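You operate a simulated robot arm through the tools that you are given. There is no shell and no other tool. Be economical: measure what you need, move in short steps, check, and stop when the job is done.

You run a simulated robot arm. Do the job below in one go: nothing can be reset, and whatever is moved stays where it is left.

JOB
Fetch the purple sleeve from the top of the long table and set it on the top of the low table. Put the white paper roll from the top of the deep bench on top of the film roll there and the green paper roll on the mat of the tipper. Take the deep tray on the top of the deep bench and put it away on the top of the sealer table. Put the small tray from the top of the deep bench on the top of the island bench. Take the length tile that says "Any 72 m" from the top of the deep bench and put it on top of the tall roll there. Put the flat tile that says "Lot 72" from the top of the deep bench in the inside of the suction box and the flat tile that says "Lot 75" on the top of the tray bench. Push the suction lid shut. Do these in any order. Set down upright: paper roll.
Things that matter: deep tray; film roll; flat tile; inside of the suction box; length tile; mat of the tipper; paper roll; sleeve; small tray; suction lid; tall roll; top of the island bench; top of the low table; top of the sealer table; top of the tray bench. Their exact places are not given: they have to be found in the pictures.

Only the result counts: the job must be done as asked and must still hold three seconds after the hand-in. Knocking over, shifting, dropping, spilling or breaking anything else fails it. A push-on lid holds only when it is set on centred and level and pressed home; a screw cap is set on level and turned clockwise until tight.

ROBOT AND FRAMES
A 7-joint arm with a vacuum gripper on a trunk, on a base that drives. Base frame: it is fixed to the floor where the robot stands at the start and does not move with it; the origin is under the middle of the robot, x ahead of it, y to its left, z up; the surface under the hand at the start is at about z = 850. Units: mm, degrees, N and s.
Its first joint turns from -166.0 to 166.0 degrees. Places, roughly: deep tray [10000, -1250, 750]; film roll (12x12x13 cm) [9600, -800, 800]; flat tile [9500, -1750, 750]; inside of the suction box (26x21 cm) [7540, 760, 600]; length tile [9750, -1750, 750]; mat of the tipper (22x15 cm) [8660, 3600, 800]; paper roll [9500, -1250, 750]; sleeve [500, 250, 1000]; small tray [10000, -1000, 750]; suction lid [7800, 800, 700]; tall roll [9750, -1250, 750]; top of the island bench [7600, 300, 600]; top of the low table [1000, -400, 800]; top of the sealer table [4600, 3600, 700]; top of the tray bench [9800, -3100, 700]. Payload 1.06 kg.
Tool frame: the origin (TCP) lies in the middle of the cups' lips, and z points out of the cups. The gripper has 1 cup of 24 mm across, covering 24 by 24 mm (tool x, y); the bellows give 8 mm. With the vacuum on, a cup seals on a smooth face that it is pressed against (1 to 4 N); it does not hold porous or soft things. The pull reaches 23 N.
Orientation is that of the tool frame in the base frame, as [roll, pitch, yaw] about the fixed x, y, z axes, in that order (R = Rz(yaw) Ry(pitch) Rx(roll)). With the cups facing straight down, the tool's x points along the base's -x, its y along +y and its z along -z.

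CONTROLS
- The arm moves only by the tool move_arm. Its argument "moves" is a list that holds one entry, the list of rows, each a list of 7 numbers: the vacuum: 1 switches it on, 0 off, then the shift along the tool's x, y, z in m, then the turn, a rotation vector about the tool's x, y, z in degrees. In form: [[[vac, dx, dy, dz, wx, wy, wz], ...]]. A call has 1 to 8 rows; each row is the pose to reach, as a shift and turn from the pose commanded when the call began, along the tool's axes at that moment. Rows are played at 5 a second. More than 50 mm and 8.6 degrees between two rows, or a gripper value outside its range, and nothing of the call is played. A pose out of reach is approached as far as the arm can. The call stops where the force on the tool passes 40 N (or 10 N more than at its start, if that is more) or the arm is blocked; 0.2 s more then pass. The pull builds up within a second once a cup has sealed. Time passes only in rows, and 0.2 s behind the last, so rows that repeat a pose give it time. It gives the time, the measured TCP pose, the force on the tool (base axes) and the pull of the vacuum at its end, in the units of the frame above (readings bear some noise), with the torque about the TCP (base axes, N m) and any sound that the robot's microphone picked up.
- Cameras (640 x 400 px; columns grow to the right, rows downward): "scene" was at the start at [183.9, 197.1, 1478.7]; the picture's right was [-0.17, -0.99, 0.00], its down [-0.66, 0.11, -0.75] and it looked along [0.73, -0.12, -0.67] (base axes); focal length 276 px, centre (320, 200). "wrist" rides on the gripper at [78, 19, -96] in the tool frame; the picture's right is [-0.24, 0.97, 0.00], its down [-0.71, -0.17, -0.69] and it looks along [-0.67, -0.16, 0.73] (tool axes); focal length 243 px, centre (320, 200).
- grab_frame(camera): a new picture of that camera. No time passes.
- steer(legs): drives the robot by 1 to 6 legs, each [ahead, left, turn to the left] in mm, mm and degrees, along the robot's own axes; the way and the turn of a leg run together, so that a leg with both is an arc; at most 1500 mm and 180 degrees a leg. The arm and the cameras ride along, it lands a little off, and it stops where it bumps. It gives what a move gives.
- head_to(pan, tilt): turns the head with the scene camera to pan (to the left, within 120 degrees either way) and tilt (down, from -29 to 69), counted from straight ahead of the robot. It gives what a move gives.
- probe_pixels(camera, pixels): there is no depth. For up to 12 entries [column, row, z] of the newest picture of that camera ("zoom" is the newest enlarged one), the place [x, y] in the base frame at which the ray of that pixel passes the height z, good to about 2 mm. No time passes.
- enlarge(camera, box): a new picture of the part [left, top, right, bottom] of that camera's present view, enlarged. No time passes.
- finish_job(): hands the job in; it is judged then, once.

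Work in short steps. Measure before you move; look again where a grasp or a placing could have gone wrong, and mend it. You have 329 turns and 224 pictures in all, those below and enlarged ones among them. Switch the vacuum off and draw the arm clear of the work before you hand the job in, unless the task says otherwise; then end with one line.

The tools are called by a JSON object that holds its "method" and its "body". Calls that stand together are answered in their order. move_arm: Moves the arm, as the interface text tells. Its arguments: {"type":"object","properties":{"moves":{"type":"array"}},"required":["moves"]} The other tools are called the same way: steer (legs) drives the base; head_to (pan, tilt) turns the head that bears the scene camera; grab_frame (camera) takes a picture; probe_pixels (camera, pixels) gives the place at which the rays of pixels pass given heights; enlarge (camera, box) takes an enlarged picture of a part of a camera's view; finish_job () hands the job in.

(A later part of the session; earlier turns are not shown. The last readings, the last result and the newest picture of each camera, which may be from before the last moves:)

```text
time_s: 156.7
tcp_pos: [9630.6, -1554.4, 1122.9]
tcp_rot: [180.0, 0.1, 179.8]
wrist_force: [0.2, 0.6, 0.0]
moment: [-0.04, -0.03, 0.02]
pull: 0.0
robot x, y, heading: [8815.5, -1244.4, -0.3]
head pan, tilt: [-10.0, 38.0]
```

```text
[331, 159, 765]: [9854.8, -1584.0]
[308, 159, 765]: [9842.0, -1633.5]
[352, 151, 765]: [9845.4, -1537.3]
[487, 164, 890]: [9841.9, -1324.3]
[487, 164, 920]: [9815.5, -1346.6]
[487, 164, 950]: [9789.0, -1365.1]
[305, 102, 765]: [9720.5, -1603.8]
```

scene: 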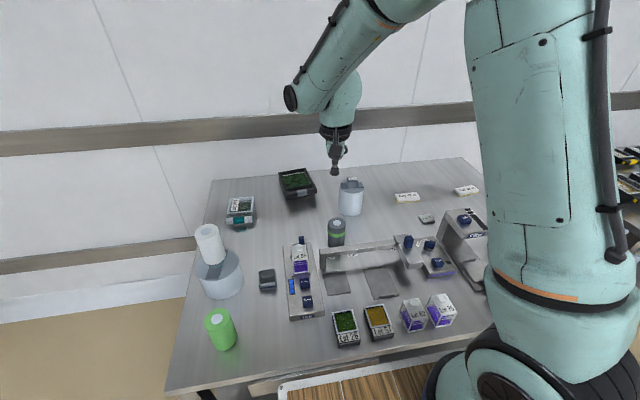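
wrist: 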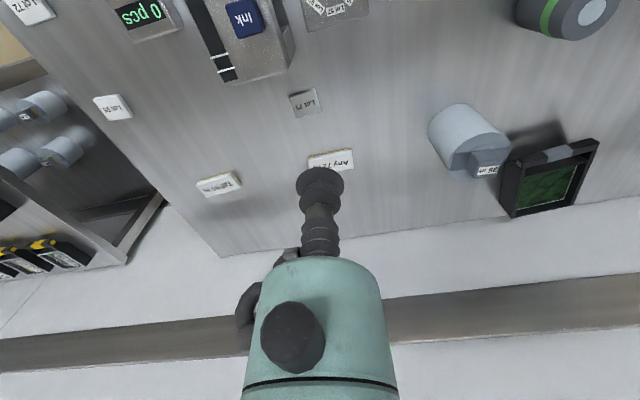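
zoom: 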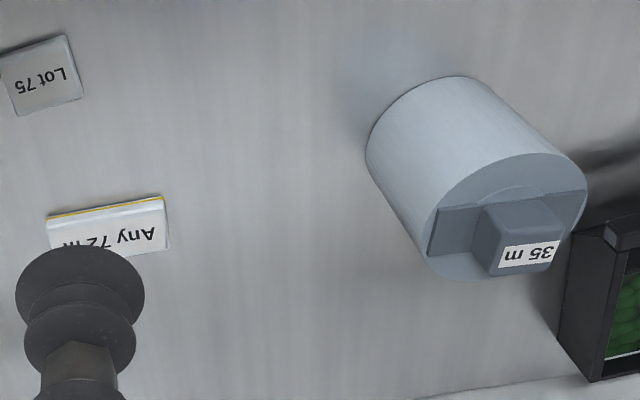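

Tile centre ≈(9856,-1585,763). I move above it.

{"method": "move_arm", "body": {"moves": [[[0, -0.04, -0.005, 0.02, 0, 0, 0], [0, -0.08, -0.01, 0.04, 0, 0, 0], [0, -0.12, -0.015, 0.06, 0, 0, 0], [0, -0.16, -0.02, 0.08, 0, 0, 0], [0, -0.2, -0.025, 0.1, 0, 0, 0], [0, -0.226, -0.03, 0.13, 0, 0, 0], [0, -0.226, -0.03, 0.178, 0, 0, 0], [0, -0.226, -0.03, 0.226, 0, 0, 0]]]}}

{"method": "grab_frame", "body": {"camera": "wrist"}}

{"method": "enlarge", "body": {"camera": "scene", "box": [370, 150, 482, 220]}}

```text
time_s: 158.5
tcp_pos: [9814.6, -1573.3, 925.8]
tcp_rot: [179.9, -0.2, 179.1]
wrist_force: [-0.4, 0.3, 2.0]
moment: [0.03, -0.07, 0.0]
pull: 0.0
out of reach, approached as far as the arm can: row 5, 6, 7, 8
robot x, y, heading: [8816.5, -1241.1, -0.7]
head pan, tilt: [-10.0, 38.0]
```

```text
150 pictures are left
```

wrist: 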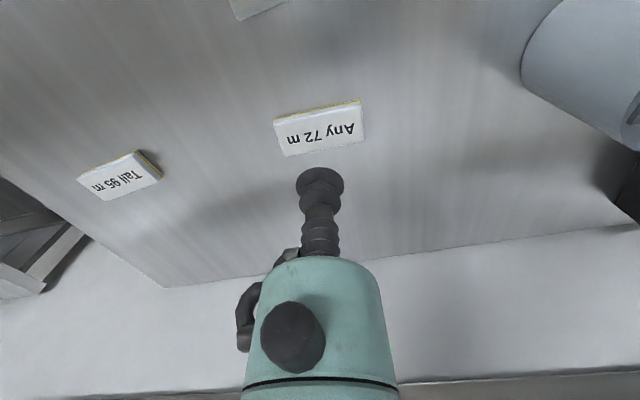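

```text
5.71 times, centred on (426, 185) of scene
```

zoom: 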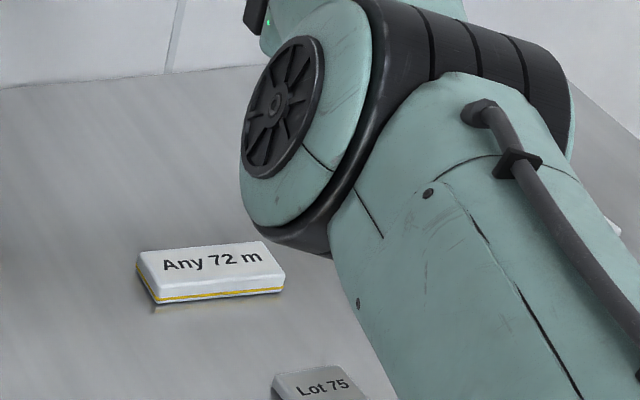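

Out of reach from here. I fold the arm, then turn the robot to stand sideways along the bench, which brings the axis nearer.

{"method": "move_arm", "body": {"moves": [[[0, 0.015, 0.015, -0.04, 0, 0, 0], [0, 0.03, 0.03, -0.08, 0, 0, 0], [0, 0.05, 0.05, -0.12, 0, 0, 0], [0, 0.08, 0.07, -0.15, 0, 0, 0], [0, 0.11, 0.09, -0.18, 0, 0, 0], [0, 0.14, 0.11, -0.21, 0, 0, 0], [0, 0.17, 0.13, -0.24, 0, 0, 0], [0, 0.2, 0.15, -0.26, 0, 0, 0]]]}}

{"method": "move_arm", "body": {"moves": [[[0, 0.035, 0.025, -0.01, 0, 0, 0], [0, 0.07, 0.05, -0.02, 0, 0, 0], [0, 0.105, 0.075, -0.03, 0, 0, 0], [0, 0.14, 0.1, -0.04, 0, 0, 0], [0, 0.175, 0.125, -0.05, 0, 0, 0], [0, 0.21, 0.15, -0.05, 0, 0, 0], [0, 0.245, 0.17, -0.05, 0, 0, 0], [0, 0.26, 0.18, -0.05, 0, 0, 0]]]}}

```text
time_s: 160.3
tcp_pos: [9613.9, -1420.8, 1183.7]
tcp_rot: [-179.9, -0.1, 179.7]
wrist_force: [0.0, -0.6, 0.0]
moment: [0.03, 0.06, 0.03]
pull: 0.1
robot x, y, heading: [8814.9, -1243.5, -0.3]
head pan, tilt: [-10.0, 38.0]
```

```text
time_s: 162.1
tcp_pos: [9355.4, -1239.4, 1232.4]
tcp_rot: [-180.0, 0.1, 179.7]
wrist_force: [0.9, 0.0, -0.7]
moment: [0.01, 0.03, -0.02]
pull: 0.0
robot x, y, heading: [8817.4, -1242.3, -0.2]
head pan, tilt: [-10.0, 38.0]
```

Now back off, turn right 90°, and move in sideways toward the bench.

{"method": "steer", "body": {"legs": [[-200, 0, 0], [0, 0, -90], [230, 250, 0]]}}

{"method": "head_to", "body": {"pan": 80, "tilt": 45}}

{"method": "grab_frame", "body": {"camera": "scene"}}

```text
time_s: 169.4
tcp_pos: [8874.6, -2009.9, 1231.7]
tcp_rot: [180.0, 0.0, 89.8]
wrist_force: [-0.1, 0.1, 0.4]
moment: [0.05, -0.01, 0.02]
pull: 0.0
robot x, y, heading: [8872.0, -1468.7, -90.2]
head pan, tilt: [-10.0, 38.0]
```

```text
time_s: 171.0
tcp_pos: [8873.5, -2009.4, 1232.0]
tcp_rot: [-180.0, 0.0, 89.7]
wrist_force: [-0.2, -0.9, -0.5]
moment: [0.0, -0.02, -0.02]
pull: 0.0
robot x, y, heading: [8862.9, -1470.7, -90.0]
head pan, tilt: [80.0, 45.0]
```

```text
148 pictures are left
```

scene: 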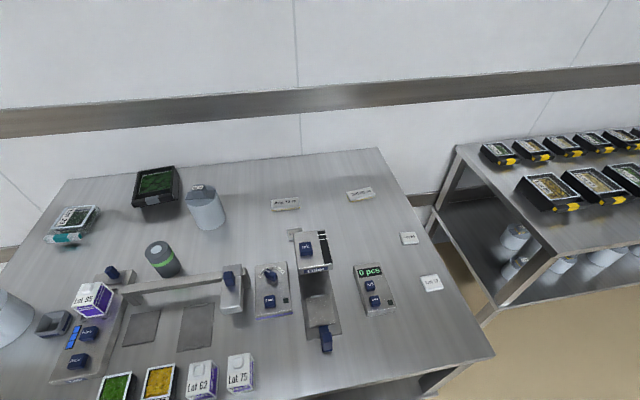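

Good view. I check the side clearance to the bench edge.

{"method": "head_to", "body": {"pan": 90, "tilt": 69}}

{"method": "grab_frame", "body": {"camera": "scene"}}

{"method": "probe_pixels", "body": {"camera": "scene", "pixels": [[320, 395, 750], [320, 300, 750], [320, 200, 750]]}}

```text
time_s: 171.9
tcp_pos: [8874.5, -2009.1, 1233.7]
tcp_rot: [180.0, -0.1, 89.8]
wrist_force: [0.2, 0.5, -0.5]
moment: [-0.03, 0.0, 0.02]
pull: 0.0
robot x, y, heading: [8868.0, -1468.2, -90.0]
head pan, tilt: [90.0, 68.8]
```

```text
147 pictures are left
```

scene: 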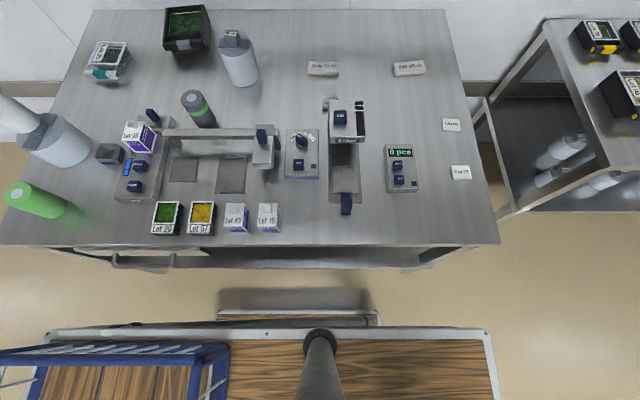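

```text
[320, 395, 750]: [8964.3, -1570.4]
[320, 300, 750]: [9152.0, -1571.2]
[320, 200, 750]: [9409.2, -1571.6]
```

Clearance to the drawer handle is ~145 mm; I move 85 mm closer, then swing the arm to the left over the bench.

{"method": "steer", "body": {"legs": [[0, 85, 0]]}}

{"method": "head_to", "body": {"pan": 80, "tilt": 45}}

```text
time_s: 173.0
tcp_pos: [8960.0, -2009.9, 1232.2]
tcp_rot: [-180.0, 0.1, 89.8]
wrist_force: [-0.4, -0.7, -0.7]
moment: [-0.01, 0.02, -0.01]
pull: 0.1
robot x, y, heading: [8956.5, -1467.9, -90.1]
head pan, tilt: [90.0, 68.8]
```

```text
time_s: 173.9
tcp_pos: [8958.4, -2009.5, 1232.9]
tcp_rot: [-180.0, 0.0, 89.8]
wrist_force: [1.2, 0.1, 0.3]
moment: [0.0, -0.04, 0.03]
pull: 0.1
robot x, y, heading: [8957.4, -1472.7, -89.8]
head pan, tilt: [80.0, 45.0]
```

I swing the arm 90° to the left along an arc at radius 540.

{"method": "move_arm", "body": {"moves": [[[0, 0.0022, 0.0489, 0, 0, 0, -5.2], [0, 0.0089, 0.0975, 0, 0, 0, -10.4], [0, 0.0199, 0.1452, 0, 0, 0, -15.6], [0, 0.0352, 0.1918, 0, 0, 0, -20.8], [0, 0.0547, 0.2367, 0, 0, 0, -26], [0, 0.0781, 0.2797, 0, 0, 0, -31.2], [0, 0.1053, 0.3204, 0, 0, 0, -36.4], [0, 0.1362, 0.3585, 0, 0, 0, -41.6]]]}}

{"method": "move_arm", "body": {"moves": [[[0, 0.0022, 0.0489, 0, 0, 0, -5.2], [0, 0.0089, 0.0975, 0, 0, 0, -10.4], [0, 0.0199, 0.1452, 0, 0, 0, -15.6], [0, 0.0352, 0.1918, 0, 0, 0, -20.8], [0, 0.0547, 0.2367, 0, 0, 0, -26], [0, 0.0781, 0.2797, 0, 0, 0, -31.2], [0, 0.1053, 0.3204, 0, 0, 0, -36.4], [0, 0.1362, 0.3585, 0, 0, 0, -41.6]]]}}

{"method": "move_arm", "body": {"moves": [[[0, 0.001, 0.032, 0, 0, 0, -3.4], [0, 0.0038, 0.064, 0, 0, 0, -6.7]]]}}

{"method": "grab_frame", "body": {"camera": "scene"}}

{"method": "grab_frame", "body": {"camera": "wrist"}}

```text
time_s: 175.7
tcp_pos: [9318.0, -1873.0, 1230.7]
tcp_rot: [-179.9, 0.1, 131.5]
wrist_force: [0.1, 0.2, 0.3]
moment: [0.0, -0.01, -0.01]
pull: 0.1
robot x, y, heading: [8953.4, -1468.8, -90.5]
head pan, tilt: [80.0, 45.0]
```

```text
time_s: 177.5
tcp_pos: [9503.2, -1541.0, 1230.9]
tcp_rot: [180.0, 0.1, 172.4]
wrist_force: [-0.3, -0.3, 0.9]
moment: [0.06, -0.02, 0.0]
pull: 0.0
robot x, y, heading: [8956.0, -1469.1, -90.3]
head pan, tilt: [80.0, 45.0]
```

```text
time_s: 178.1
tcp_pos: [9510.3, -1490.8, 1236.7]
tcp_rot: [179.9, 0.5, 177.7]
wrist_force: [-0.2, 0.1, -0.9]
moment: [0.0, -0.03, -0.03]
pull: 0.1
robot x, y, heading: [8959.2, -1469.1, -90.1]
head pan, tilt: [80.0, 45.0]
```

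```text
146 pictures are left
```

scene: 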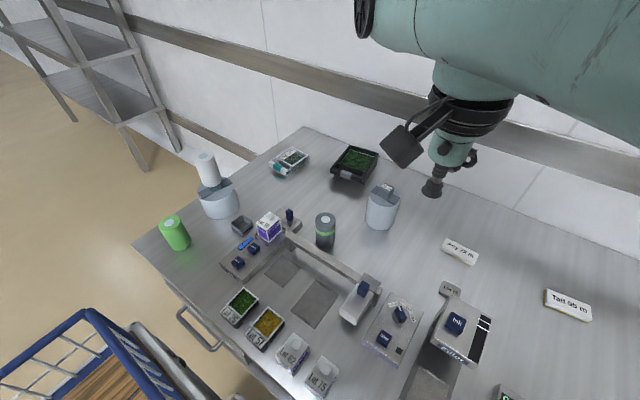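

```text
145 pictures are left
```

wrist: 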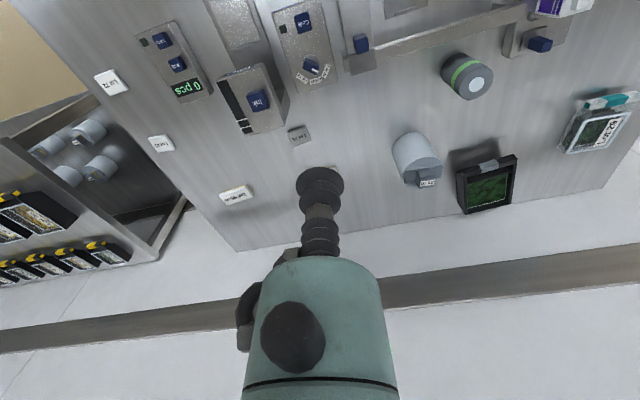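

The arm is over the bench. I check whether it has settled.

{"method": "move_arm", "body": {"moves": [[[0, 0, 0, 0, 0, 0, 0], [0, 0, 0, 0, 0, 0, 0]]]}}

{"method": "head_to", "body": {"pan": 70, "tilt": 45}}

{"method": "grab_frame", "body": {"camera": "scene"}}

```text
time_s: 178.7
tcp_pos: [9511.1, -1489.0, 1232.9]
tcp_rot: [179.9, 0.2, 178.0]
wrist_force: [0.3, 0.0, 1.0]
moment: [0.0, -0.01, -0.02]
pull: 0.0
robot x, y, heading: [8960.3, -1469.0, -90.1]
head pan, tilt: [80.0, 45.0]
```

```text
time_s: 179.4
tcp_pos: [9510.0, -1488.9, 1231.4]
tcp_rot: [-180.0, 0.1, 177.9]
wrist_force: [-0.3, 0.0, 0.9]
moment: [-0.01, 0.02, 0.01]
pull: 0.0
robot x, y, heading: [8957.9, -1469.8, -90.1]
head pan, tilt: [70.0, 45.0]
```

```text
144 pictures are left
```

scene: 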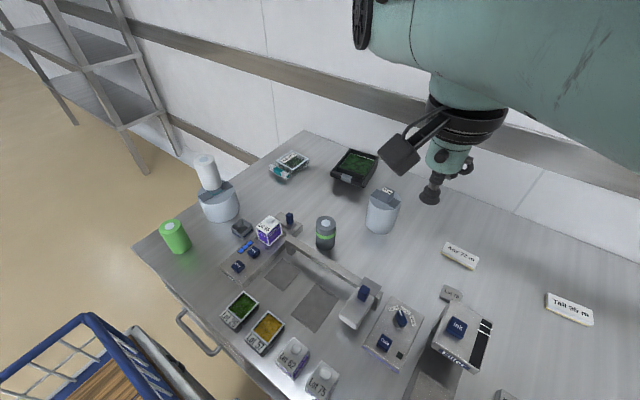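

I move above the tile.

{"method": "move_arm", "body": {"moves": [[[0, -0.0436, -0.0105, 0.015, 0, 0, 0], [0, -0.0872, -0.021, 0.03, 0, 0, 0], [0, -0.1309, -0.0315, 0.045, 0, 0, 0], [0, -0.1745, -0.042, 0.06, 0, 0, 0], [0, -0.2181, -0.0525, 0.075, 0, 0, 0], [0, -0.2618, -0.063, 0.09, 0, 0, 0], [0, -0.3054, -0.0734, 0.105, 0, 0, 0], [0, -0.349, -0.0839, 0.12, 0, 0, 0]]]}}

{"method": "move_arm", "body": {"moves": [[[0, 0, 0, 0.05, 0, 0, 0], [0, 0, 0, 0.1, 0, 0, 0], [0, 0, 0, 0.15, 0, 0, 0], [0, 0, 0, 0.2, 0, 0, 0], [0, 0, 0, 0.24, 0, 0, 0]]]}}

{"method": "grab_frame", "body": {"camera": "wrist"}}

{"method": "enlarge", "body": {"camera": "scene", "box": [350, 160, 510, 280]}}

```text
time_s: 181.2
tcp_pos: [9661.1, -1577.9, 1121.3]
tcp_rot: [-179.9, 0.1, 179.7]
wrist_force: [-0.7, 1.1, 0.4]
moment: [0.03, 0.01, 0.05]
pull: 0.0
out of reach, approached as far as the arm can: row 3, 4, 5, 6, 7, 8
robot x, y, heading: [8954.9, -1470.7, -90.2]
head pan, tilt: [70.0, 45.0]
```

```text
time_s: 182.4
tcp_pos: [9661.1, -1576.5, 877.5]
tcp_rot: [179.9, 0.2, 179.7]
wrist_force: [0.8, 0.0, 0.8]
moment: [0.01, -0.03, 0.03]
pull: 0.1
robot x, y, heading: [8956.6, -1468.1, -90.2]
head pan, tilt: [70.0, 45.0]
```

```text
143 pictures are left
```

wrist: 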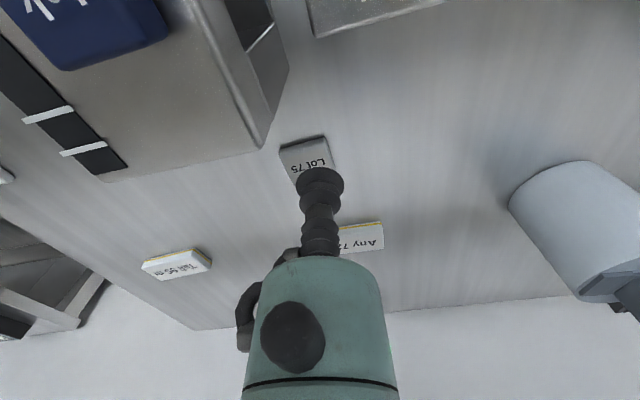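

```text
3.33 times, centred on (430, 220) of scene
```

zoom: 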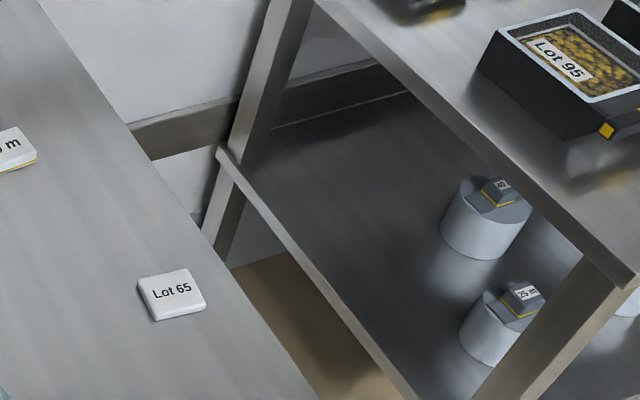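

The reach stops here unexpectedly. I check where the camera is now to understand which axis turns.

{"method": "grab_frame", "body": {"camera": "scene"}}

{"method": "probe_pixels", "body": {"camera": "scene", "pixels": [[320, 200, 400], [320, 200, 800], [420, 200, 800], [420, 200, 400]]}}

```text
141 pictures are left
```

scene: 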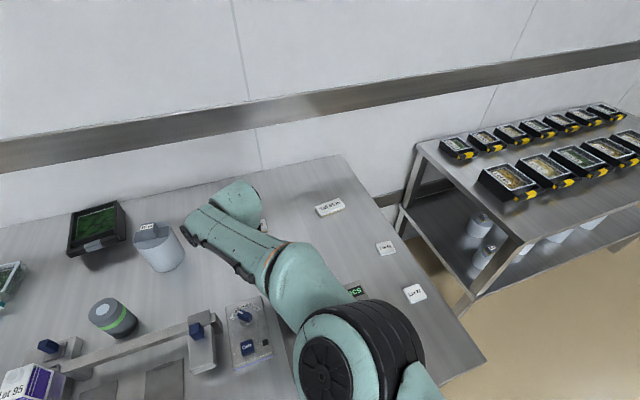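

```text
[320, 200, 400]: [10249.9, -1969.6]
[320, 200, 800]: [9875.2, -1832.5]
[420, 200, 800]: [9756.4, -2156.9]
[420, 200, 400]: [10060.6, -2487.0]
```

Possibly the elbow got into a poor posture. I retract up and in, then look at the posture.

{"method": "move_arm", "body": {"moves": [[[0, 0, 0, -0.05, 0, 0, 0], [0, 0, 0, -0.1, 0, 0, 0], [0, 0, 0, -0.15, 0, 0, 0], [0, 0.01, 0.03, -0.18, 0, 0, 0], [0, 0.02, 0.06, -0.2, 0, 0, 0], [0, 0.05, 0.1, -0.2, 0, 0, 0], [0, 0.08, 0.13, -0.2, 0, 0, 0], [0, 0.1, 0.15, -0.2, 0, 0, 0]]]}}

{"method": "grab_frame", "body": {"camera": "scene"}}

{"method": "probe_pixels", "body": {"camera": "scene", "pixels": [[320, 200, 400], [320, 200, 800]]}}

```text
time_s: 184.2
tcp_pos: [9574.1, -1447.7, 1068.9]
tcp_rot: [179.7, -0.7, 178.7]
wrist_force: [-0.8, 0.5, 0.5]
moment: [0.0, -0.02, 0.01]
pull: 0.1
robot x, y, heading: [8956.5, -1467.6, -90.4]
head pan, tilt: [70.0, 45.0]
```

```text
140 pictures are left
```

scene: 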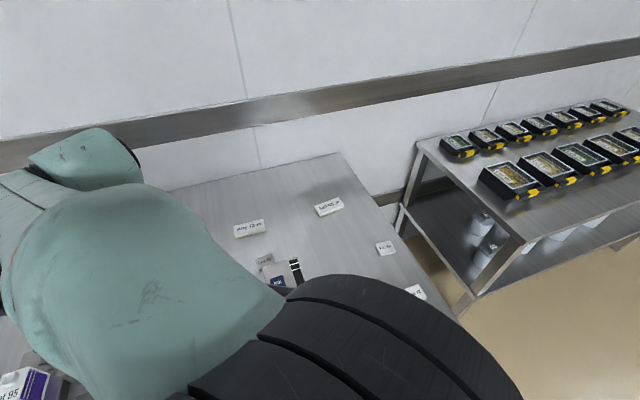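

```text
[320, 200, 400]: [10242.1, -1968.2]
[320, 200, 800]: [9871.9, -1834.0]
```

The arm's base sits at the robot's front, so facing the bench is better. I lift, swing the arm back to the front, then turn the robot to face the bench again at y≈-1560.

{"method": "move_arm", "body": {"moves": [[[0, 0, 0, -0.04, 0, 0, 0], [0, 0.01, 0, -0.08, 0, 0, 0], [0, 0.03, 0, -0.12, 0, 0, 0], [0, 0.06, 0, -0.15, 0, 0, 0], [0, 0.08, 0, -0.165, 0, 0, 0]]]}}

{"method": "move_arm", "body": {"moves": [[[0, 0.0022, -0.0489, 0, 0, 0, 5.2], [0, 0.0089, -0.0975, 0, 0, 0, 10.4], [0, 0.0199, -0.1452, 0, 0, 0, 15.6], [0, 0.0352, -0.1918, 0, 0, 0, 20.8], [0, 0.0547, -0.2367, 0, 0, 0, 26], [0, 0.0781, -0.2797, 0, 0, 0, 31.2], [0, 0.1053, -0.3204, 0, 0, 0, 36.4], [0, 0.1362, -0.3585, 0, 0, 0, 41.6]]]}}

{"method": "move_arm", "body": {"moves": [[[0, 0.0022, -0.0489, 0, 0, 0, 5.2], [0, 0.0089, -0.0975, 0, 0, 0, 10.4], [0, 0.0199, -0.1452, 0, 0, 0, 15.6], [0, 0.0352, -0.1918, 0, 0, 0, 20.8], [0, 0.0547, -0.2367, 0, 0, 0, 26], [0, 0.0781, -0.2797, 0, 0, 0, 31.2], [0, 0.1053, -0.3204, 0, 0, 0, 36.4], [0, 0.1362, -0.3585, 0, 0, 0, 41.6]]]}}

{"method": "grab_frame", "body": {"camera": "scene"}}

```text
time_s: 185.1
tcp_pos: [9532.4, -1463.6, 1079.4]
tcp_rot: [-176.2, -10.5, 176.8]
wrist_force: [0.4, -0.4, -0.3]
moment: [0.01, -0.01, -0.01]
pull: 0.0
robot x, y, heading: [8959.6, -1467.8, -90.2]
head pan, tilt: [70.0, 45.0]
stopped in row 4: the arm was blocked; the commanded pose is now the measured one
```

```text
time_s: 186.9
tcp_pos: [9379.9, -1806.5, 1129.7]
tcp_rot: [-170.4, -4.9, 135.5]
wrist_force: [0.6, -0.2, -0.5]
moment: [-0.03, 0.03, 0.01]
pull: 0.0
robot x, y, heading: [8957.2, -1468.0, -90.0]
head pan, tilt: [70.0, 45.0]
```

```text
time_s: 188.7
tcp_pos: [9037.9, -1965.9, 1202.3]
tcp_rot: [-169.4, 2.7, 94.6]
wrist_force: [0.2, -0.2, 0.4]
moment: [-0.01, -0.01, 0.01]
pull: 0.1
robot x, y, heading: [8955.9, -1468.2, -90.1]
head pan, tilt: [70.0, 45.0]
```

```text
139 pictures are left
```

scene: 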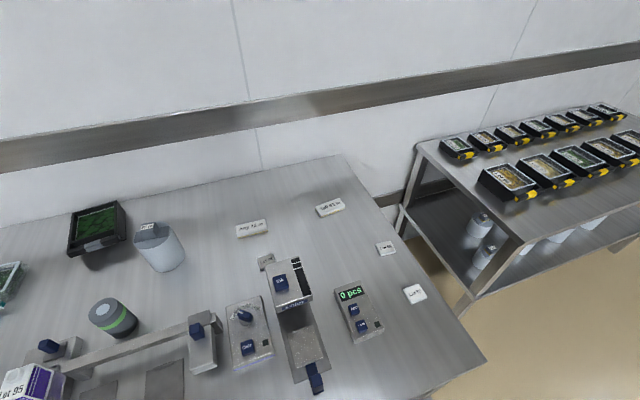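

The arm had been blocked (own mast). I restore the tool's down orientation at the folded front pose.

{"method": "move_arm", "body": {"moves": [[[0, -0.01, -0.03, -0.01, -5, 1.3, 2.3], [0, -0.03, -0.06, -0.02, -10.6, 2.7, 4.6], [0, -0.04, -0.08, -0.03, -10.6, 2.7, 4.6], [0, -0.04, -0.08, -0.03, -10.6, 2.7, 4.6]]]}}

{"method": "steer", "body": {"legs": [[0, -280, 0], [0, 0, 90]]}}

```text
time_s: 189.7
tcp_pos: [8966.4, -2007.9, 1246.7]
tcp_rot: [179.8, 0.3, 89.8]
wrist_force: [0.0, 0.6, -0.2]
moment: [0.0, 0.0, -0.03]
pull: 0.1
robot x, y, heading: [8956.3, -1466.3, -90.3]
head pan, tilt: [70.0, 45.0]
```

```text
time_s: 195.5
tcp_pos: [9218.8, -1454.3, 1246.3]
tcp_rot: [179.7, 0.3, -179.8]
wrist_force: [0.2, -0.2, 0.2]
moment: [-0.02, -0.04, 0.02]
pull: 0.2
robot x, y, heading: [8679.1, -1469.5, -0.0]
head pan, tilt: [70.0, 45.0]
```

Now facing the bench; I move to (8830,-1580) and look down at the front clearance.

{"method": "steer", "body": {"legs": [[150, -110, 0]]}}

{"method": "head_to", "body": {"pan": 0, "tilt": 65}}

{"method": "grab_frame", "body": {"camera": "scene"}}

{"method": "probe_pixels", "body": {"camera": "scene", "pixels": [[320, 300, 750], [320, 250, 750], [320, 200, 750], [320, 200, 950], [320, 350, 950], [320, 350, 900]]}}

```text
time_s: 197.0
tcp_pos: [9367.4, -1564.4, 1248.7]
tcp_rot: [179.8, 0.4, -179.8]
wrist_force: [0.5, 0.0, -0.4]
moment: [0.0, 0.02, -0.05]
pull: 0.0
robot x, y, heading: [8830.7, -1572.7, 0.1]
head pan, tilt: [70.0, 45.0]
```

```text
time_s: 198.4
tcp_pos: [9367.5, -1563.7, 1247.4]
tcp_rot: [179.9, 0.3, -179.9]
wrist_force: [0.8, -0.2, -0.6]
moment: [0.03, 0.0, 0.0]
pull: 0.1
robot x, y, heading: [8830.3, -1579.1, 0.5]
head pan, tilt: [0.0, 65.0]
```

```text
138 pictures are left
```

scene: 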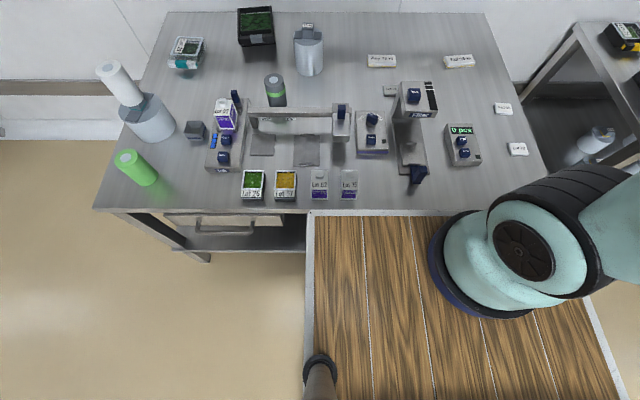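

```text
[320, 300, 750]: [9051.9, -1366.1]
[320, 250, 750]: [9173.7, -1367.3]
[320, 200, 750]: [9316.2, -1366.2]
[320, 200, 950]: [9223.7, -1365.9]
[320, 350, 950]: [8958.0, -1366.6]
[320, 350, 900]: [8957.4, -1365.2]
```

The deck front is ~84 mm short of the bench edge. I go 55 mm further and move the hand above the tile.

{"method": "steer", "body": {"legs": [[55, 0, 0]]}}

{"method": "move_arm", "body": {"moves": [[[0, -0.045, -0.002, 0, 0, 0.4, 0], [0, -0.09, -0.004, 0, 0, 0.4, 0], [0, -0.135, -0.008, 0, 0, 0.4, 0], [0, -0.18, -0.01, 0, 0, 0.4, 0], [0, -0.225, -0.012, 0.01, 0, 0.4, 0], [0, -0.27, -0.014, 0.02, 0, 0.4, 0], [0, -0.315, -0.016, 0.03, 0, 0.4, 0]]]}}

{"method": "move_arm", "body": {"moves": [[[0, -0.03, 0, 0.03, 0, 0, 0], [0, -0.06, 0, 0.06, 0, 0, 0], [0, -0.09, 0, 0.09, 0, 0, 0], [0, -0.11, 0, 0.12, 0, 0, 0], [0, -0.11, 0, 0.165, 0, 0, 0], [0, -0.11, 0, 0.21, 0, 0, 0], [0, -0.11, 0, 0.255, 0, 0, 0]]]}}

{"method": "grab_frame", "body": {"camera": "wrist"}}

{"method": "grab_frame", "body": {"camera": "scene"}}

```text
time_s: 199.4
tcp_pos: [9422.3, -1563.6, 1247.3]
tcp_rot: [179.8, 0.3, -179.8]
wrist_force: [0.0, 0.5, 0.1]
moment: [0.01, -0.01, 0.01]
pull: 0.0
robot x, y, heading: [8883.4, -1578.0, 0.1]
head pan, tilt: [0.0, 65.0]
```

```text
time_s: 201.0
tcp_pos: [9738.4, -1579.1, 1219.8]
tcp_rot: [179.8, 0.0, -179.9]
wrist_force: [-1.2, 0.8, 1.3]
moment: [0.05, -0.03, 0.04]
pull: 0.2
robot x, y, heading: [8882.7, -1578.1, 0.1]
head pan, tilt: [0.0, 65.0]
```

```text
time_s: 202.6
tcp_pos: [9846.0, -1579.0, 962.7]
tcp_rot: [179.8, 0.0, -179.8]
wrist_force: [0.6, 0.6, 0.0]
moment: [0.02, -0.01, 0.01]
pull: 0.1
robot x, y, heading: [8888.0, -1575.2, 0.1]
head pan, tilt: [0.0, 65.0]
```

```text
137 pictures are left
```

wrist: 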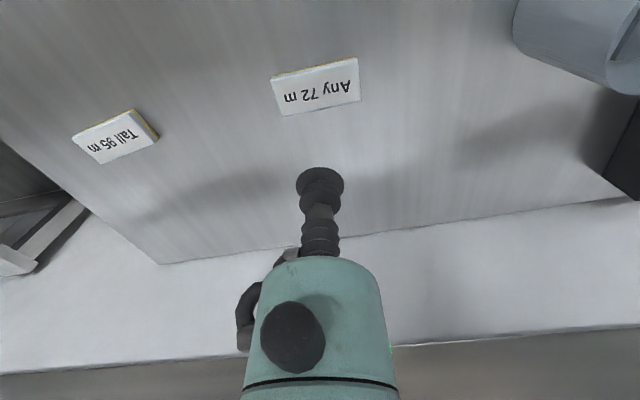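

```text
136 pictures are left
```

scene: 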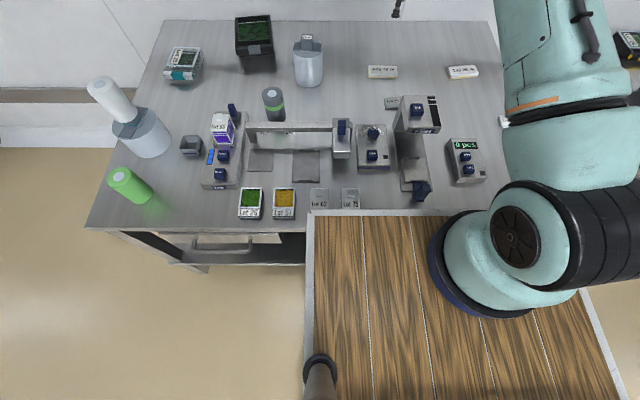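

Reachable now. I probe the tile's corners (271,77),(357,57),(361,101),(281,116).

{"method": "probe_pixels", "body": {"camera": "wrist", "pixels": [[316, 88, 765], [273, 80, 765], [357, 60, 765], [361, 101, 765], [281, 116, 765], [316, 88, 760]]}}

{"method": "probe_pixels", "body": {"camera": "scene", "pixels": [[382, 72, 765], [391, 102, 765], [462, 73, 765], [307, 38, 920]]}}

```text
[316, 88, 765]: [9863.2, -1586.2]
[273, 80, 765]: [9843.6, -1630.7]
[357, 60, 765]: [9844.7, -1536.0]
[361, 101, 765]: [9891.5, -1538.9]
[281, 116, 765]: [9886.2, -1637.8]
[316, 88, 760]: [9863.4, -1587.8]
```

```text
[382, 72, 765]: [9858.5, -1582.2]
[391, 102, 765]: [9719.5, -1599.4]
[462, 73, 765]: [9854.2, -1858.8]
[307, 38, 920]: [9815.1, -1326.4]
```

Tile centre (9864,-1586). I descend onto it with vacuum.

{"method": "move_arm", "body": {"moves": [[[0, -0.017, -0.007, 0.045, 0, 0, 0], [0, -0.017, -0.007, 0.09, 0, 0, 0], [0, -0.017, -0.007, 0.135, 0, 0, 0], [0, -0.017, -0.007, 0.17, 0, 0, 0], [1, -0.017, -0.007, 0.188, 0, 0, 0], [1, -0.017, -0.007, 0.194, 0, 0, 0], [1, -0.017, -0.007, 0.194, 0, 0, 0]]]}}

```text
time_s: 204.2
tcp_pos: [9864.8, -1584.9, 769.2]
tcp_rot: [179.8, -0.1, 180.0]
wrist_force: [0.0, 0.0, -0.2]
moment: [-0.01, -0.03, 0.0]
pull: 23.4
robot x, y, heading: [8882.4, -1577.3, 0.1]
head pan, tilt: [0.0, 65.0]
```

Sealed. I lift and back off to view the tall roll's block.

{"method": "move_arm", "body": {"moves": [[[1, 0, 0, -0.03, 0, 0, 0], [1, 0, 0, -0.08, 0, 0, 0], [1, 0, 0, -0.13, 0, 0, 0], [1, 0, 0, -0.18, 0, 0, 0], [1, 0, 0, -0.23, 0, 0, 0], [1, 0.02, 0, -0.27, 0, 0, 0], [1, 0.06, 0.02, -0.28, 0, 0, 0], [1, 0.1, 0.04, -0.28, 0, 0, 0]]]}}

{"method": "move_arm", "body": {"moves": [[[1, 0.03, 0.03, 0, 0, 0, 0], [1, 0.06, 0.06, 0, 0, 0, 0], [1, 0.08, 0.1, 0, 0, 0, 0], [1, 0.1, 0.14, 0, 0, 0, 0]]]}}

{"method": "grab_frame", "body": {"camera": "wrist"}}

{"method": "grab_frame", "body": {"camera": "scene"}}

```text
time_s: 206.0
tcp_pos: [9764.3, -1546.9, 1051.2]
tcp_rot: [179.8, -0.2, -179.9]
wrist_force: [0.5, 0.3, -0.6]
moment: [0.01, 0.0, 0.01]
pull: 23.4
robot x, y, heading: [8884.8, -1576.6, 0.3]
head pan, tilt: [0.0, 65.0]
```

```text
time_s: 207.0
tcp_pos: [9665.0, -1410.0, 1051.6]
tcp_rot: [179.8, -0.1, -179.9]
wrist_force: [0.1, 0.1, -1.2]
moment: [0.04, 0.01, 0.0]
pull: 22.5
robot x, y, heading: [8885.7, -1580.0, 0.1]
head pan, tilt: [0.0, 65.0]
```

```text
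135 pictures are left
```

wrist: 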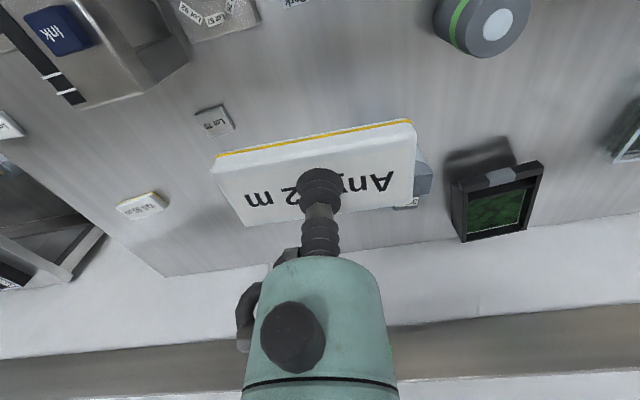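

```text
134 pictures are left
```

scene: 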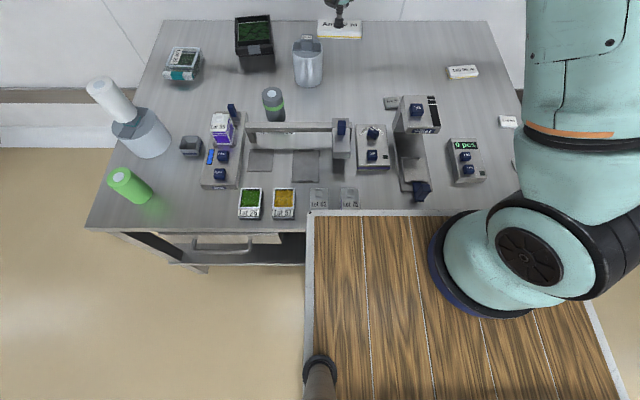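

The tile hides the block; I pass to the other side at the same height and look back.

{"method": "move_arm", "body": {"moves": [[[1, 0, 0.045, 0, 0, 0, 0], [1, 0, 0.09, 0, 0, 0, 0], [1, 0, 0.135, 0, 0, 0, 0], [1, 0, 0.18, 0, 0, 0, 0], [1, 0, 0.22, 0, 0, 0, 0]]]}}

{"method": "grab_frame", "body": {"camera": "wrist"}}

{"method": "enlarge", "body": {"camera": "wrist", "box": [100, 130, 228, 210]}}

{"method": "enlarge", "body": {"camera": "scene", "box": [280, 20, 344, 60]}}

```text
time_s: 208.2
tcp_pos: [9663.5, -1186.1, 1049.5]
tcp_rot: [179.8, -0.1, -180.0]
wrist_force: [0.5, -0.3, -0.2]
moment: [-0.01, 0.04, 0.0]
pull: 22.7
robot x, y, heading: [8885.7, -1577.6, -0.0]
head pan, tilt: [0.0, 65.0]
```

```text
133 pictures are left
```

wrist: 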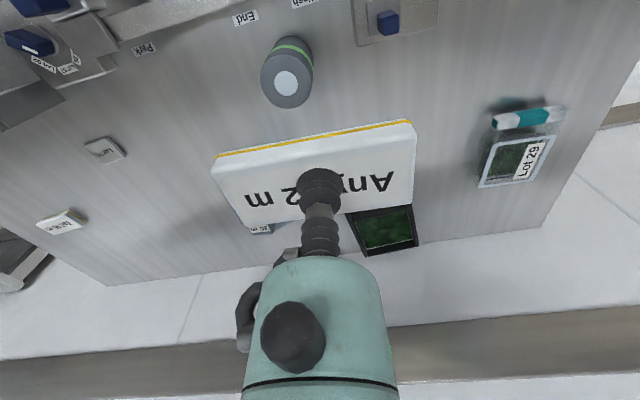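

```text
5.00 times, centred on (164, 170) of wrist
```

zoom: 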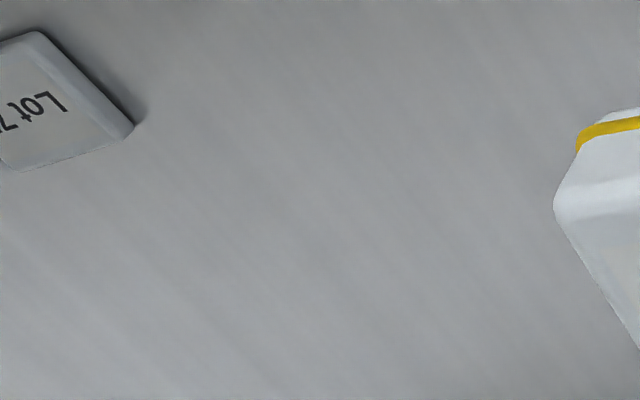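

```text
10.00 times, centred on (312, 40) of scene
```

zoom: 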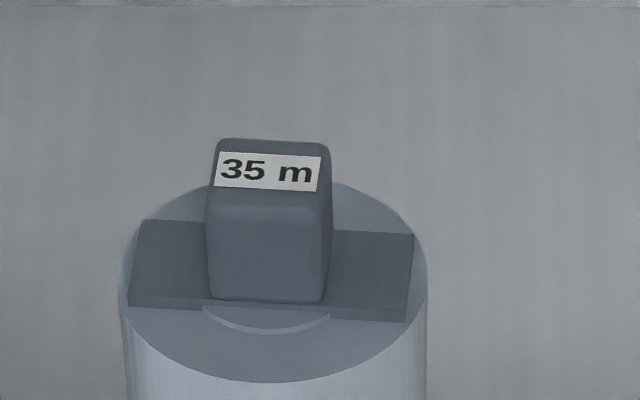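

I shift further left so that the block comes into view beside the tile.

{"method": "move_arm", "body": {"moves": [[[1, 0, 0.045, 0, 0, 0, 0], [1, 0, 0.09, 0, 0, 0, 0]]]}}

{"method": "grab_frame", "body": {"camera": "wrist"}}

{"method": "enlarge", "body": {"camera": "wrist", "box": [160, 170, 256, 240]}}

```text
time_s: 208.8
tcp_pos: [9663.2, -1096.9, 1050.1]
tcp_rot: [179.9, 0.0, -180.0]
wrist_force: [0.2, -0.8, 0.6]
moment: [0.0, -0.01, -0.02]
pull: 23.0
robot x, y, heading: [8881.3, -1580.2, 0.2]
head pan, tilt: [0.0, 65.0]
```

```text
130 pictures are left
```

wrist: 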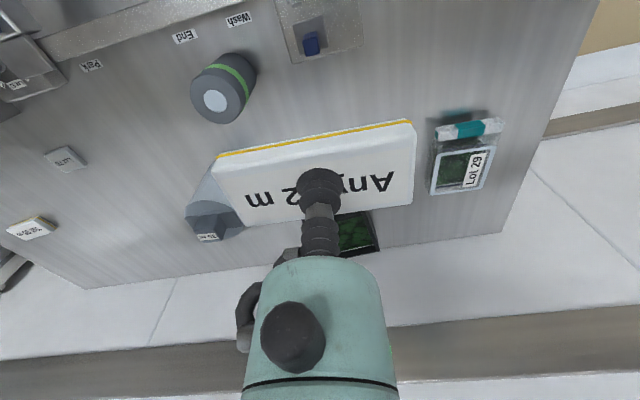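

```text
5.71 times, centred on (208, 205) of wrist
```

zoom: 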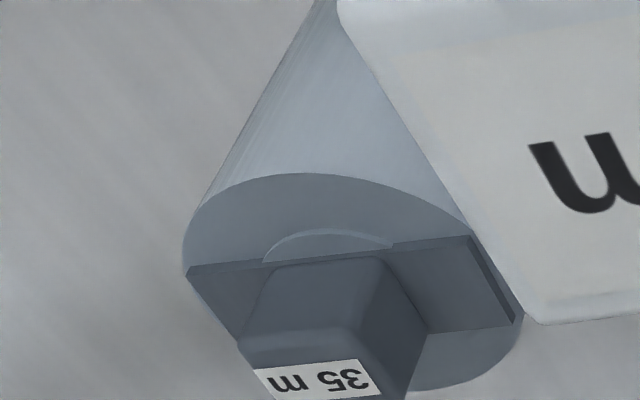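

{"method": "enlarge", "body": {"camera": "wrist", "box": [184, 205, 248, 250]}}

{"method": "probe_pixels", "body": {"camera": "scene", "pixels": [[307, 37, 890], [307, 37, 910], [307, 37, 930], [301.8, 34.0, 910], [312.8, 34.2, 910], [313.2, 40.3, 910], [300.8, 39.5, 910]]}}

```text
8.89 times, centred on (216, 228) of wrist
```

zoom: 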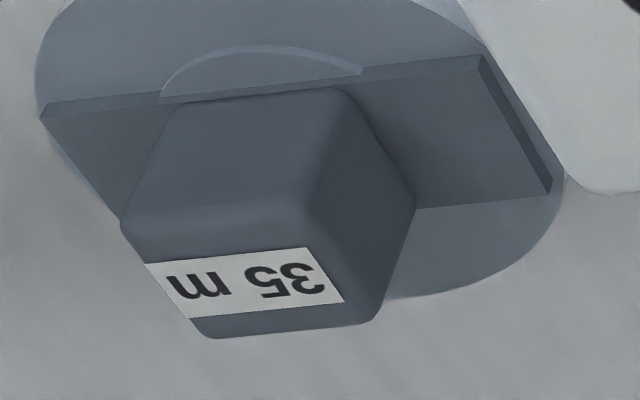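

```text
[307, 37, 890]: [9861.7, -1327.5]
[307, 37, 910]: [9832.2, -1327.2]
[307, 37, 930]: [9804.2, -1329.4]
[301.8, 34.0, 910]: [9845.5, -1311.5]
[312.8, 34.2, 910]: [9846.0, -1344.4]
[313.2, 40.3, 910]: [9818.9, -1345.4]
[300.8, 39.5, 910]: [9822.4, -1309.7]
```

Triangulate the label centre: scene (306.9,37.2) and wrist (207.8,237.3), plus top-face corners.

{"method": "probe_pixels", "body": {"camera": "wrist", "pixels": [[207.8, 237.3, 890], [207.8, 237.3, 910], [207.8, 237.3, 930], [194.5, 230, 910], [213.5, 228, 910], [221.5, 241.5, 910], [203, 243.3, 910]]}}

{"method": "probe_pixels", "body": {"camera": "scene", "pixels": [[306.9, 37.2, 890], [306.9, 37.2, 910], [306.9, 37.2, 930]]}}

```text
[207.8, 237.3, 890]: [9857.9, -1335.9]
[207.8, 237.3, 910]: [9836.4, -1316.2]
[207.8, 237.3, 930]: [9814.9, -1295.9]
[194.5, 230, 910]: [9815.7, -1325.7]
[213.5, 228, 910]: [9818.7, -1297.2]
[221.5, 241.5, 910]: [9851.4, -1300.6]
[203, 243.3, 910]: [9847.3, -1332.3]
```

```text
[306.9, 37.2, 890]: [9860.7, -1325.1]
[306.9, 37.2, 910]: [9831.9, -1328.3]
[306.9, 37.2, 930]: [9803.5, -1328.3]
```

Block top: centre ≈(9847,-1326), z≈899. I carry the tile above it.

{"method": "move_arm", "body": {"moves": [[[1, -0.028, -0.035, 0, 0, 0, 0], [1, -0.056, -0.07, 0, 0, 0, 0], [1, -0.084, -0.105, 0, 0, 0, 0], [1, -0.112, -0.14, 0, 0, 0, 0], [1, -0.14, -0.175, 0, 0, 0, 0], [1, -0.168, -0.21, 0, 0, 0, 0], [1, -0.184, -0.229, 0.03, 0, 0, 0], [1, -0.184, -0.229, 0.075, 0, 0, 0]]]}}

{"method": "move_arm", "body": {"moves": [[[1, 0, 0, 0.03, 0, 0, 0], [1, 0, 0, 0.046, 0, 0, 0], [1, 0, 0, 0.05, 0, 0, 0]]]}}

{"method": "enlarge", "body": {"camera": "scene", "box": [260, 0, 380, 90]}}

{"method": "grab_frame", "body": {"camera": "wrist"}}

```text
time_s: 210.6
tcp_pos: [9848.5, -1325.3, 977.4]
tcp_rot: [179.8, 0.0, -179.9]
wrist_force: [-0.8, -0.2, -0.5]
moment: [-0.03, 0.0, 0.02]
pull: 23.2
robot x, y, heading: [8883.1, -1574.3, 0.4]
head pan, tilt: [0.0, 65.0]
```

```text
time_s: 211.4
tcp_pos: [9848.4, -1324.7, 924.6]
tcp_rot: [179.7, -0.1, -179.7]
wrist_force: [1.0, 0.6, -0.1]
moment: [-0.06, 0.0, 0.0]
pull: 22.5
robot x, y, heading: [8883.1, -1578.0, -0.1]
head pan, tilt: [0.0, 65.0]
```

```text
4.44 times, centred on (320, 45) of scene
```

zoom: 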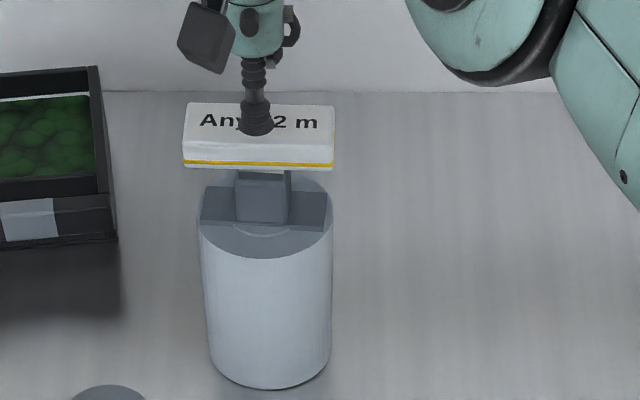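

```text
126 pictures are left
```

wrist: 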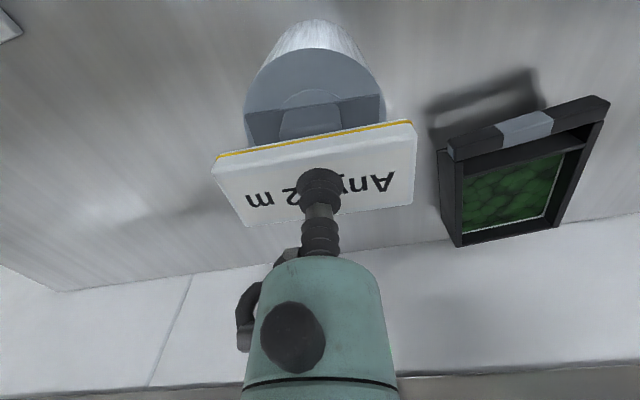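

Well centred. I lower until contact.

{"method": "move_arm", "body": {"moves": [[[1, 0, 0, 0.003, 0, 0, 0], [1, 0, 0, 0.005, 0, 0, 0], [1, 0, 0, 0.006, 0, 0, 0]]]}}

{"method": "move_arm", "body": {"moves": [[[1, 0, 0, 0.001, 0, 0, 0], [1, 0, 0, 0.002, 0, 0, 0]]]}}

```text
time_s: 212.2
tcp_pos: [9846.9, -1322.2, 919.5]
tcp_rot: [179.9, -0.2, -179.8]
wrist_force: [0.0, -0.7, 0.4]
moment: [0.0, -0.03, -0.01]
pull: 22.7
robot x, y, heading: [8882.2, -1579.8, 0.2]
head pan, tilt: [0.0, 65.0]
```

```text
time_s: 212.8
tcp_pos: [9847.7, -1324.3, 917.9]
tcp_rot: [179.8, -0.1, -179.7]
wrist_force: [0.5, 0.1, -0.7]
moment: [-0.04, 0.04, 0.0]
pull: 22.9
robot x, y, heading: [8884.8, -1580.1, 0.0]
head pan, tilt: [0.0, 65.0]
```

{"method": "move_arm", "body": {"moves": [[[1, 0, 0, 0.001, 0, 0, 0], [1, 0, 0, 0.002, 0, 0, 0]]]}}

{"method": "move_arm", "body": {"moves": [[[1, 0, 0, 0.001, 0, 0, 0], [1, 0, 0, 0.0015, 0, 0, 0]]]}}

```text
time_s: 213.4
tcp_pos: [9847.9, -1323.2, 916.2]
tcp_rot: [179.9, 0.1, -179.8]
wrist_force: [-1.1, -1.0, 4.4]
moment: [0.0, -0.02, 0.02]
pull: 22.5
robot x, y, heading: [8885.6, -1581.9, 0.1]
head pan, tilt: [0.0, 65.0]
```

```text
time_s: 214.0
tcp_pos: [9847.6, -1323.5, 915.8]
tcp_rot: [179.9, 0.0, -179.8]
wrist_force: [1.1, 0.2, 11.9]
moment: [-0.03, 0.02, 0.01]
pull: 23.0
robot x, y, heading: [8884.1, -1582.2, -0.0]
head pan, tilt: [0.0, 65.0]
```

Contact. Release and rise.

{"method": "move_arm", "body": {"moves": [[[0, 0, 0, -0.001, 0, 0, 0], [0, 0, 0, -0.001, 0, 0, 0], [0, 0, 0, -0.001, 0, 0, 0], [0, 0, 0, -0.001, 0, 0, 0], [0, 0, 0, -0.005, 0, 0, 0], [0, 0, 0, -0.02, 0, 0, 0], [0, 0, 0, -0.06, 0, 0, 0], [0, 0, 0, -0.1, 0, 0, 0]]]}}

{"method": "enlarge", "body": {"camera": "scene", "box": [260, 0, 420, 120]}}

```text
time_s: 215.8
tcp_pos: [9848.6, -1321.2, 1014.2]
tcp_rot: [179.9, 0.0, -179.9]
wrist_force: [0.5, -0.4, -0.7]
moment: [-0.06, 0.02, 0.01]
pull: 0.0
robot x, y, heading: [8882.8, -1575.7, 0.1]
head pan, tilt: [0.0, 65.0]
```

```text
3.33 times, centred on (340, 60) of scene
```

zoom: 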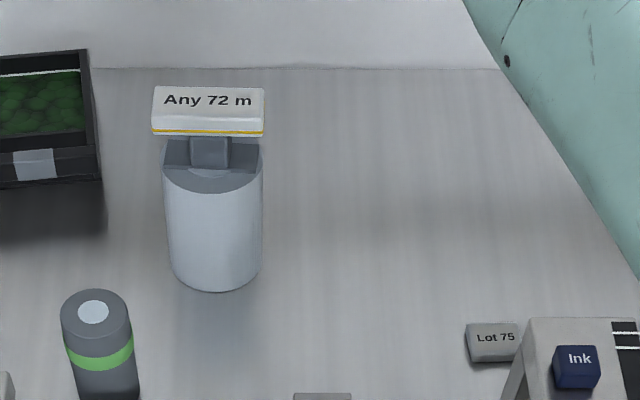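

The tile sits on the tall roll. Next "Lot 75": I go above it and check the neighbouring filler head.

{"method": "move_arm", "body": {"moves": [[[0, 0.02, -0.04, 0, 0, 0, 0], [0, 0.04, -0.08, 0, 0, 0, 0], [0, 0.06, -0.12, 0, 0, 0, 0], [0, 0.08, -0.16, 0, 0, 0, 0], [0, 0.1, -0.2, 0, 0, 0, 0], [0, 0.12, -0.24, 0, 0, 0, 0], [0, 0.128, -0.28, 0.01, 0, 0, 0], [0, 0.128, -0.28, 0.05, 0, 0, 0]]]}}

{"method": "grab_frame", "body": {"camera": "wrist"}}

{"method": "head_to", "body": {"pan": -25, "tilt": 50}}

{"method": "grab_frame", "body": {"camera": "scene"}}

```text
time_s: 217.6
tcp_pos: [9722.2, -1604.1, 964.4]
tcp_rot: [179.8, 0.0, -179.8]
wrist_force: [0.7, 0.1, 0.0]
moment: [0.0, -0.03, -0.01]
pull: 0.1
robot x, y, heading: [8885.1, -1578.9, 0.1]
head pan, tilt: [0.0, 65.0]
```

```text
124 pictures are left
```

wrist: 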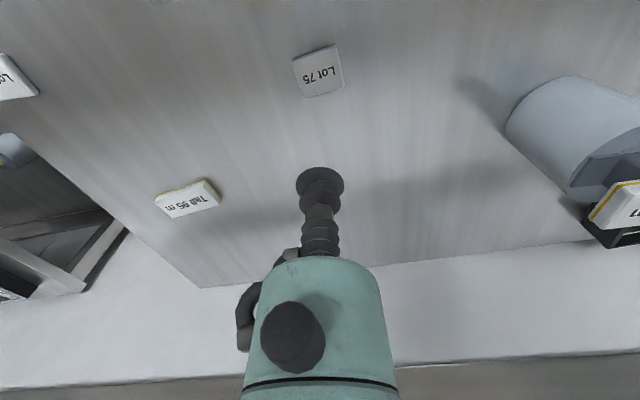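

```text
time_s: 218.5
tcp_pos: [9720.4, -1604.0, 964.2]
tcp_rot: [179.8, -0.1, -179.8]
wrist_force: [-0.6, -0.6, -0.2]
moment: [0.02, 0.04, -0.04]
pull: 0.1
robot x, y, heading: [8882.0, -1577.0, 0.1]
head pan, tilt: [-25.0, 50.0]
```

```text
123 pictures are left
```

scene: 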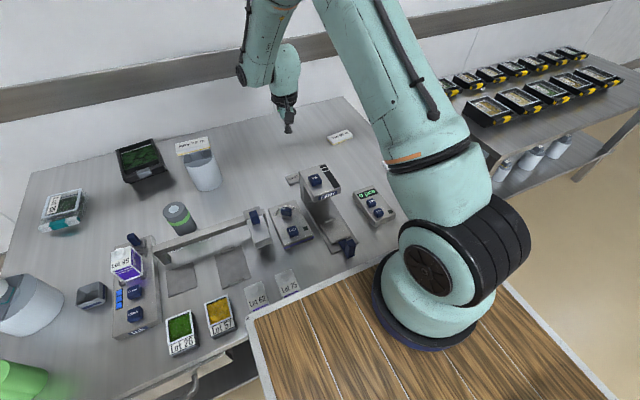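

I measure the filler head's height before descending beside it.

{"method": "enlarge", "body": {"camera": "scene", "box": [260, 140, 380, 250]}}

{"method": "probe_pixels", "body": {"camera": "wrist", "pixels": [[318, 74, 762], [293, 64, 762], [338, 48, 762], [344, 85, 762], [306, 97, 762]]}}

```text
3.64 times, centred on (320, 195) of scene
```

zoom: 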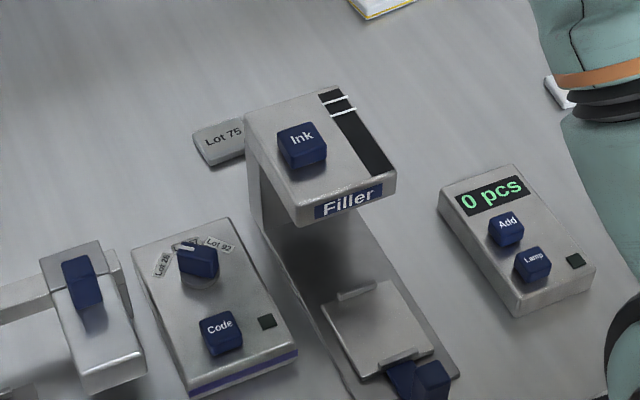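

```text
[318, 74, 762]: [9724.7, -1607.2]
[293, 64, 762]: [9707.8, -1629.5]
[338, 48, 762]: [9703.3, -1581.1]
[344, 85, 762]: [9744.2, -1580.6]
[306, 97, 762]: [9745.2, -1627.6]
```

{"method": "probe_pixels", "body": {"camera": "scene", "pixels": [[304, 203, 750], [300, 172.5, 800], [300, 172.5, 830], [300, 172.5, 860], [318, 209, 830], [339, 165, 830], [318, 209, 860], [327, 163, 830]]}}

```text
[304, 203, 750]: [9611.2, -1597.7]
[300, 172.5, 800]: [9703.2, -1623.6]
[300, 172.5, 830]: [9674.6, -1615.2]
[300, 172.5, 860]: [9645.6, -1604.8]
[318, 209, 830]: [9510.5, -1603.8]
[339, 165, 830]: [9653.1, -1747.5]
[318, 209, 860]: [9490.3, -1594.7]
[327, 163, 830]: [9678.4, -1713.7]
```

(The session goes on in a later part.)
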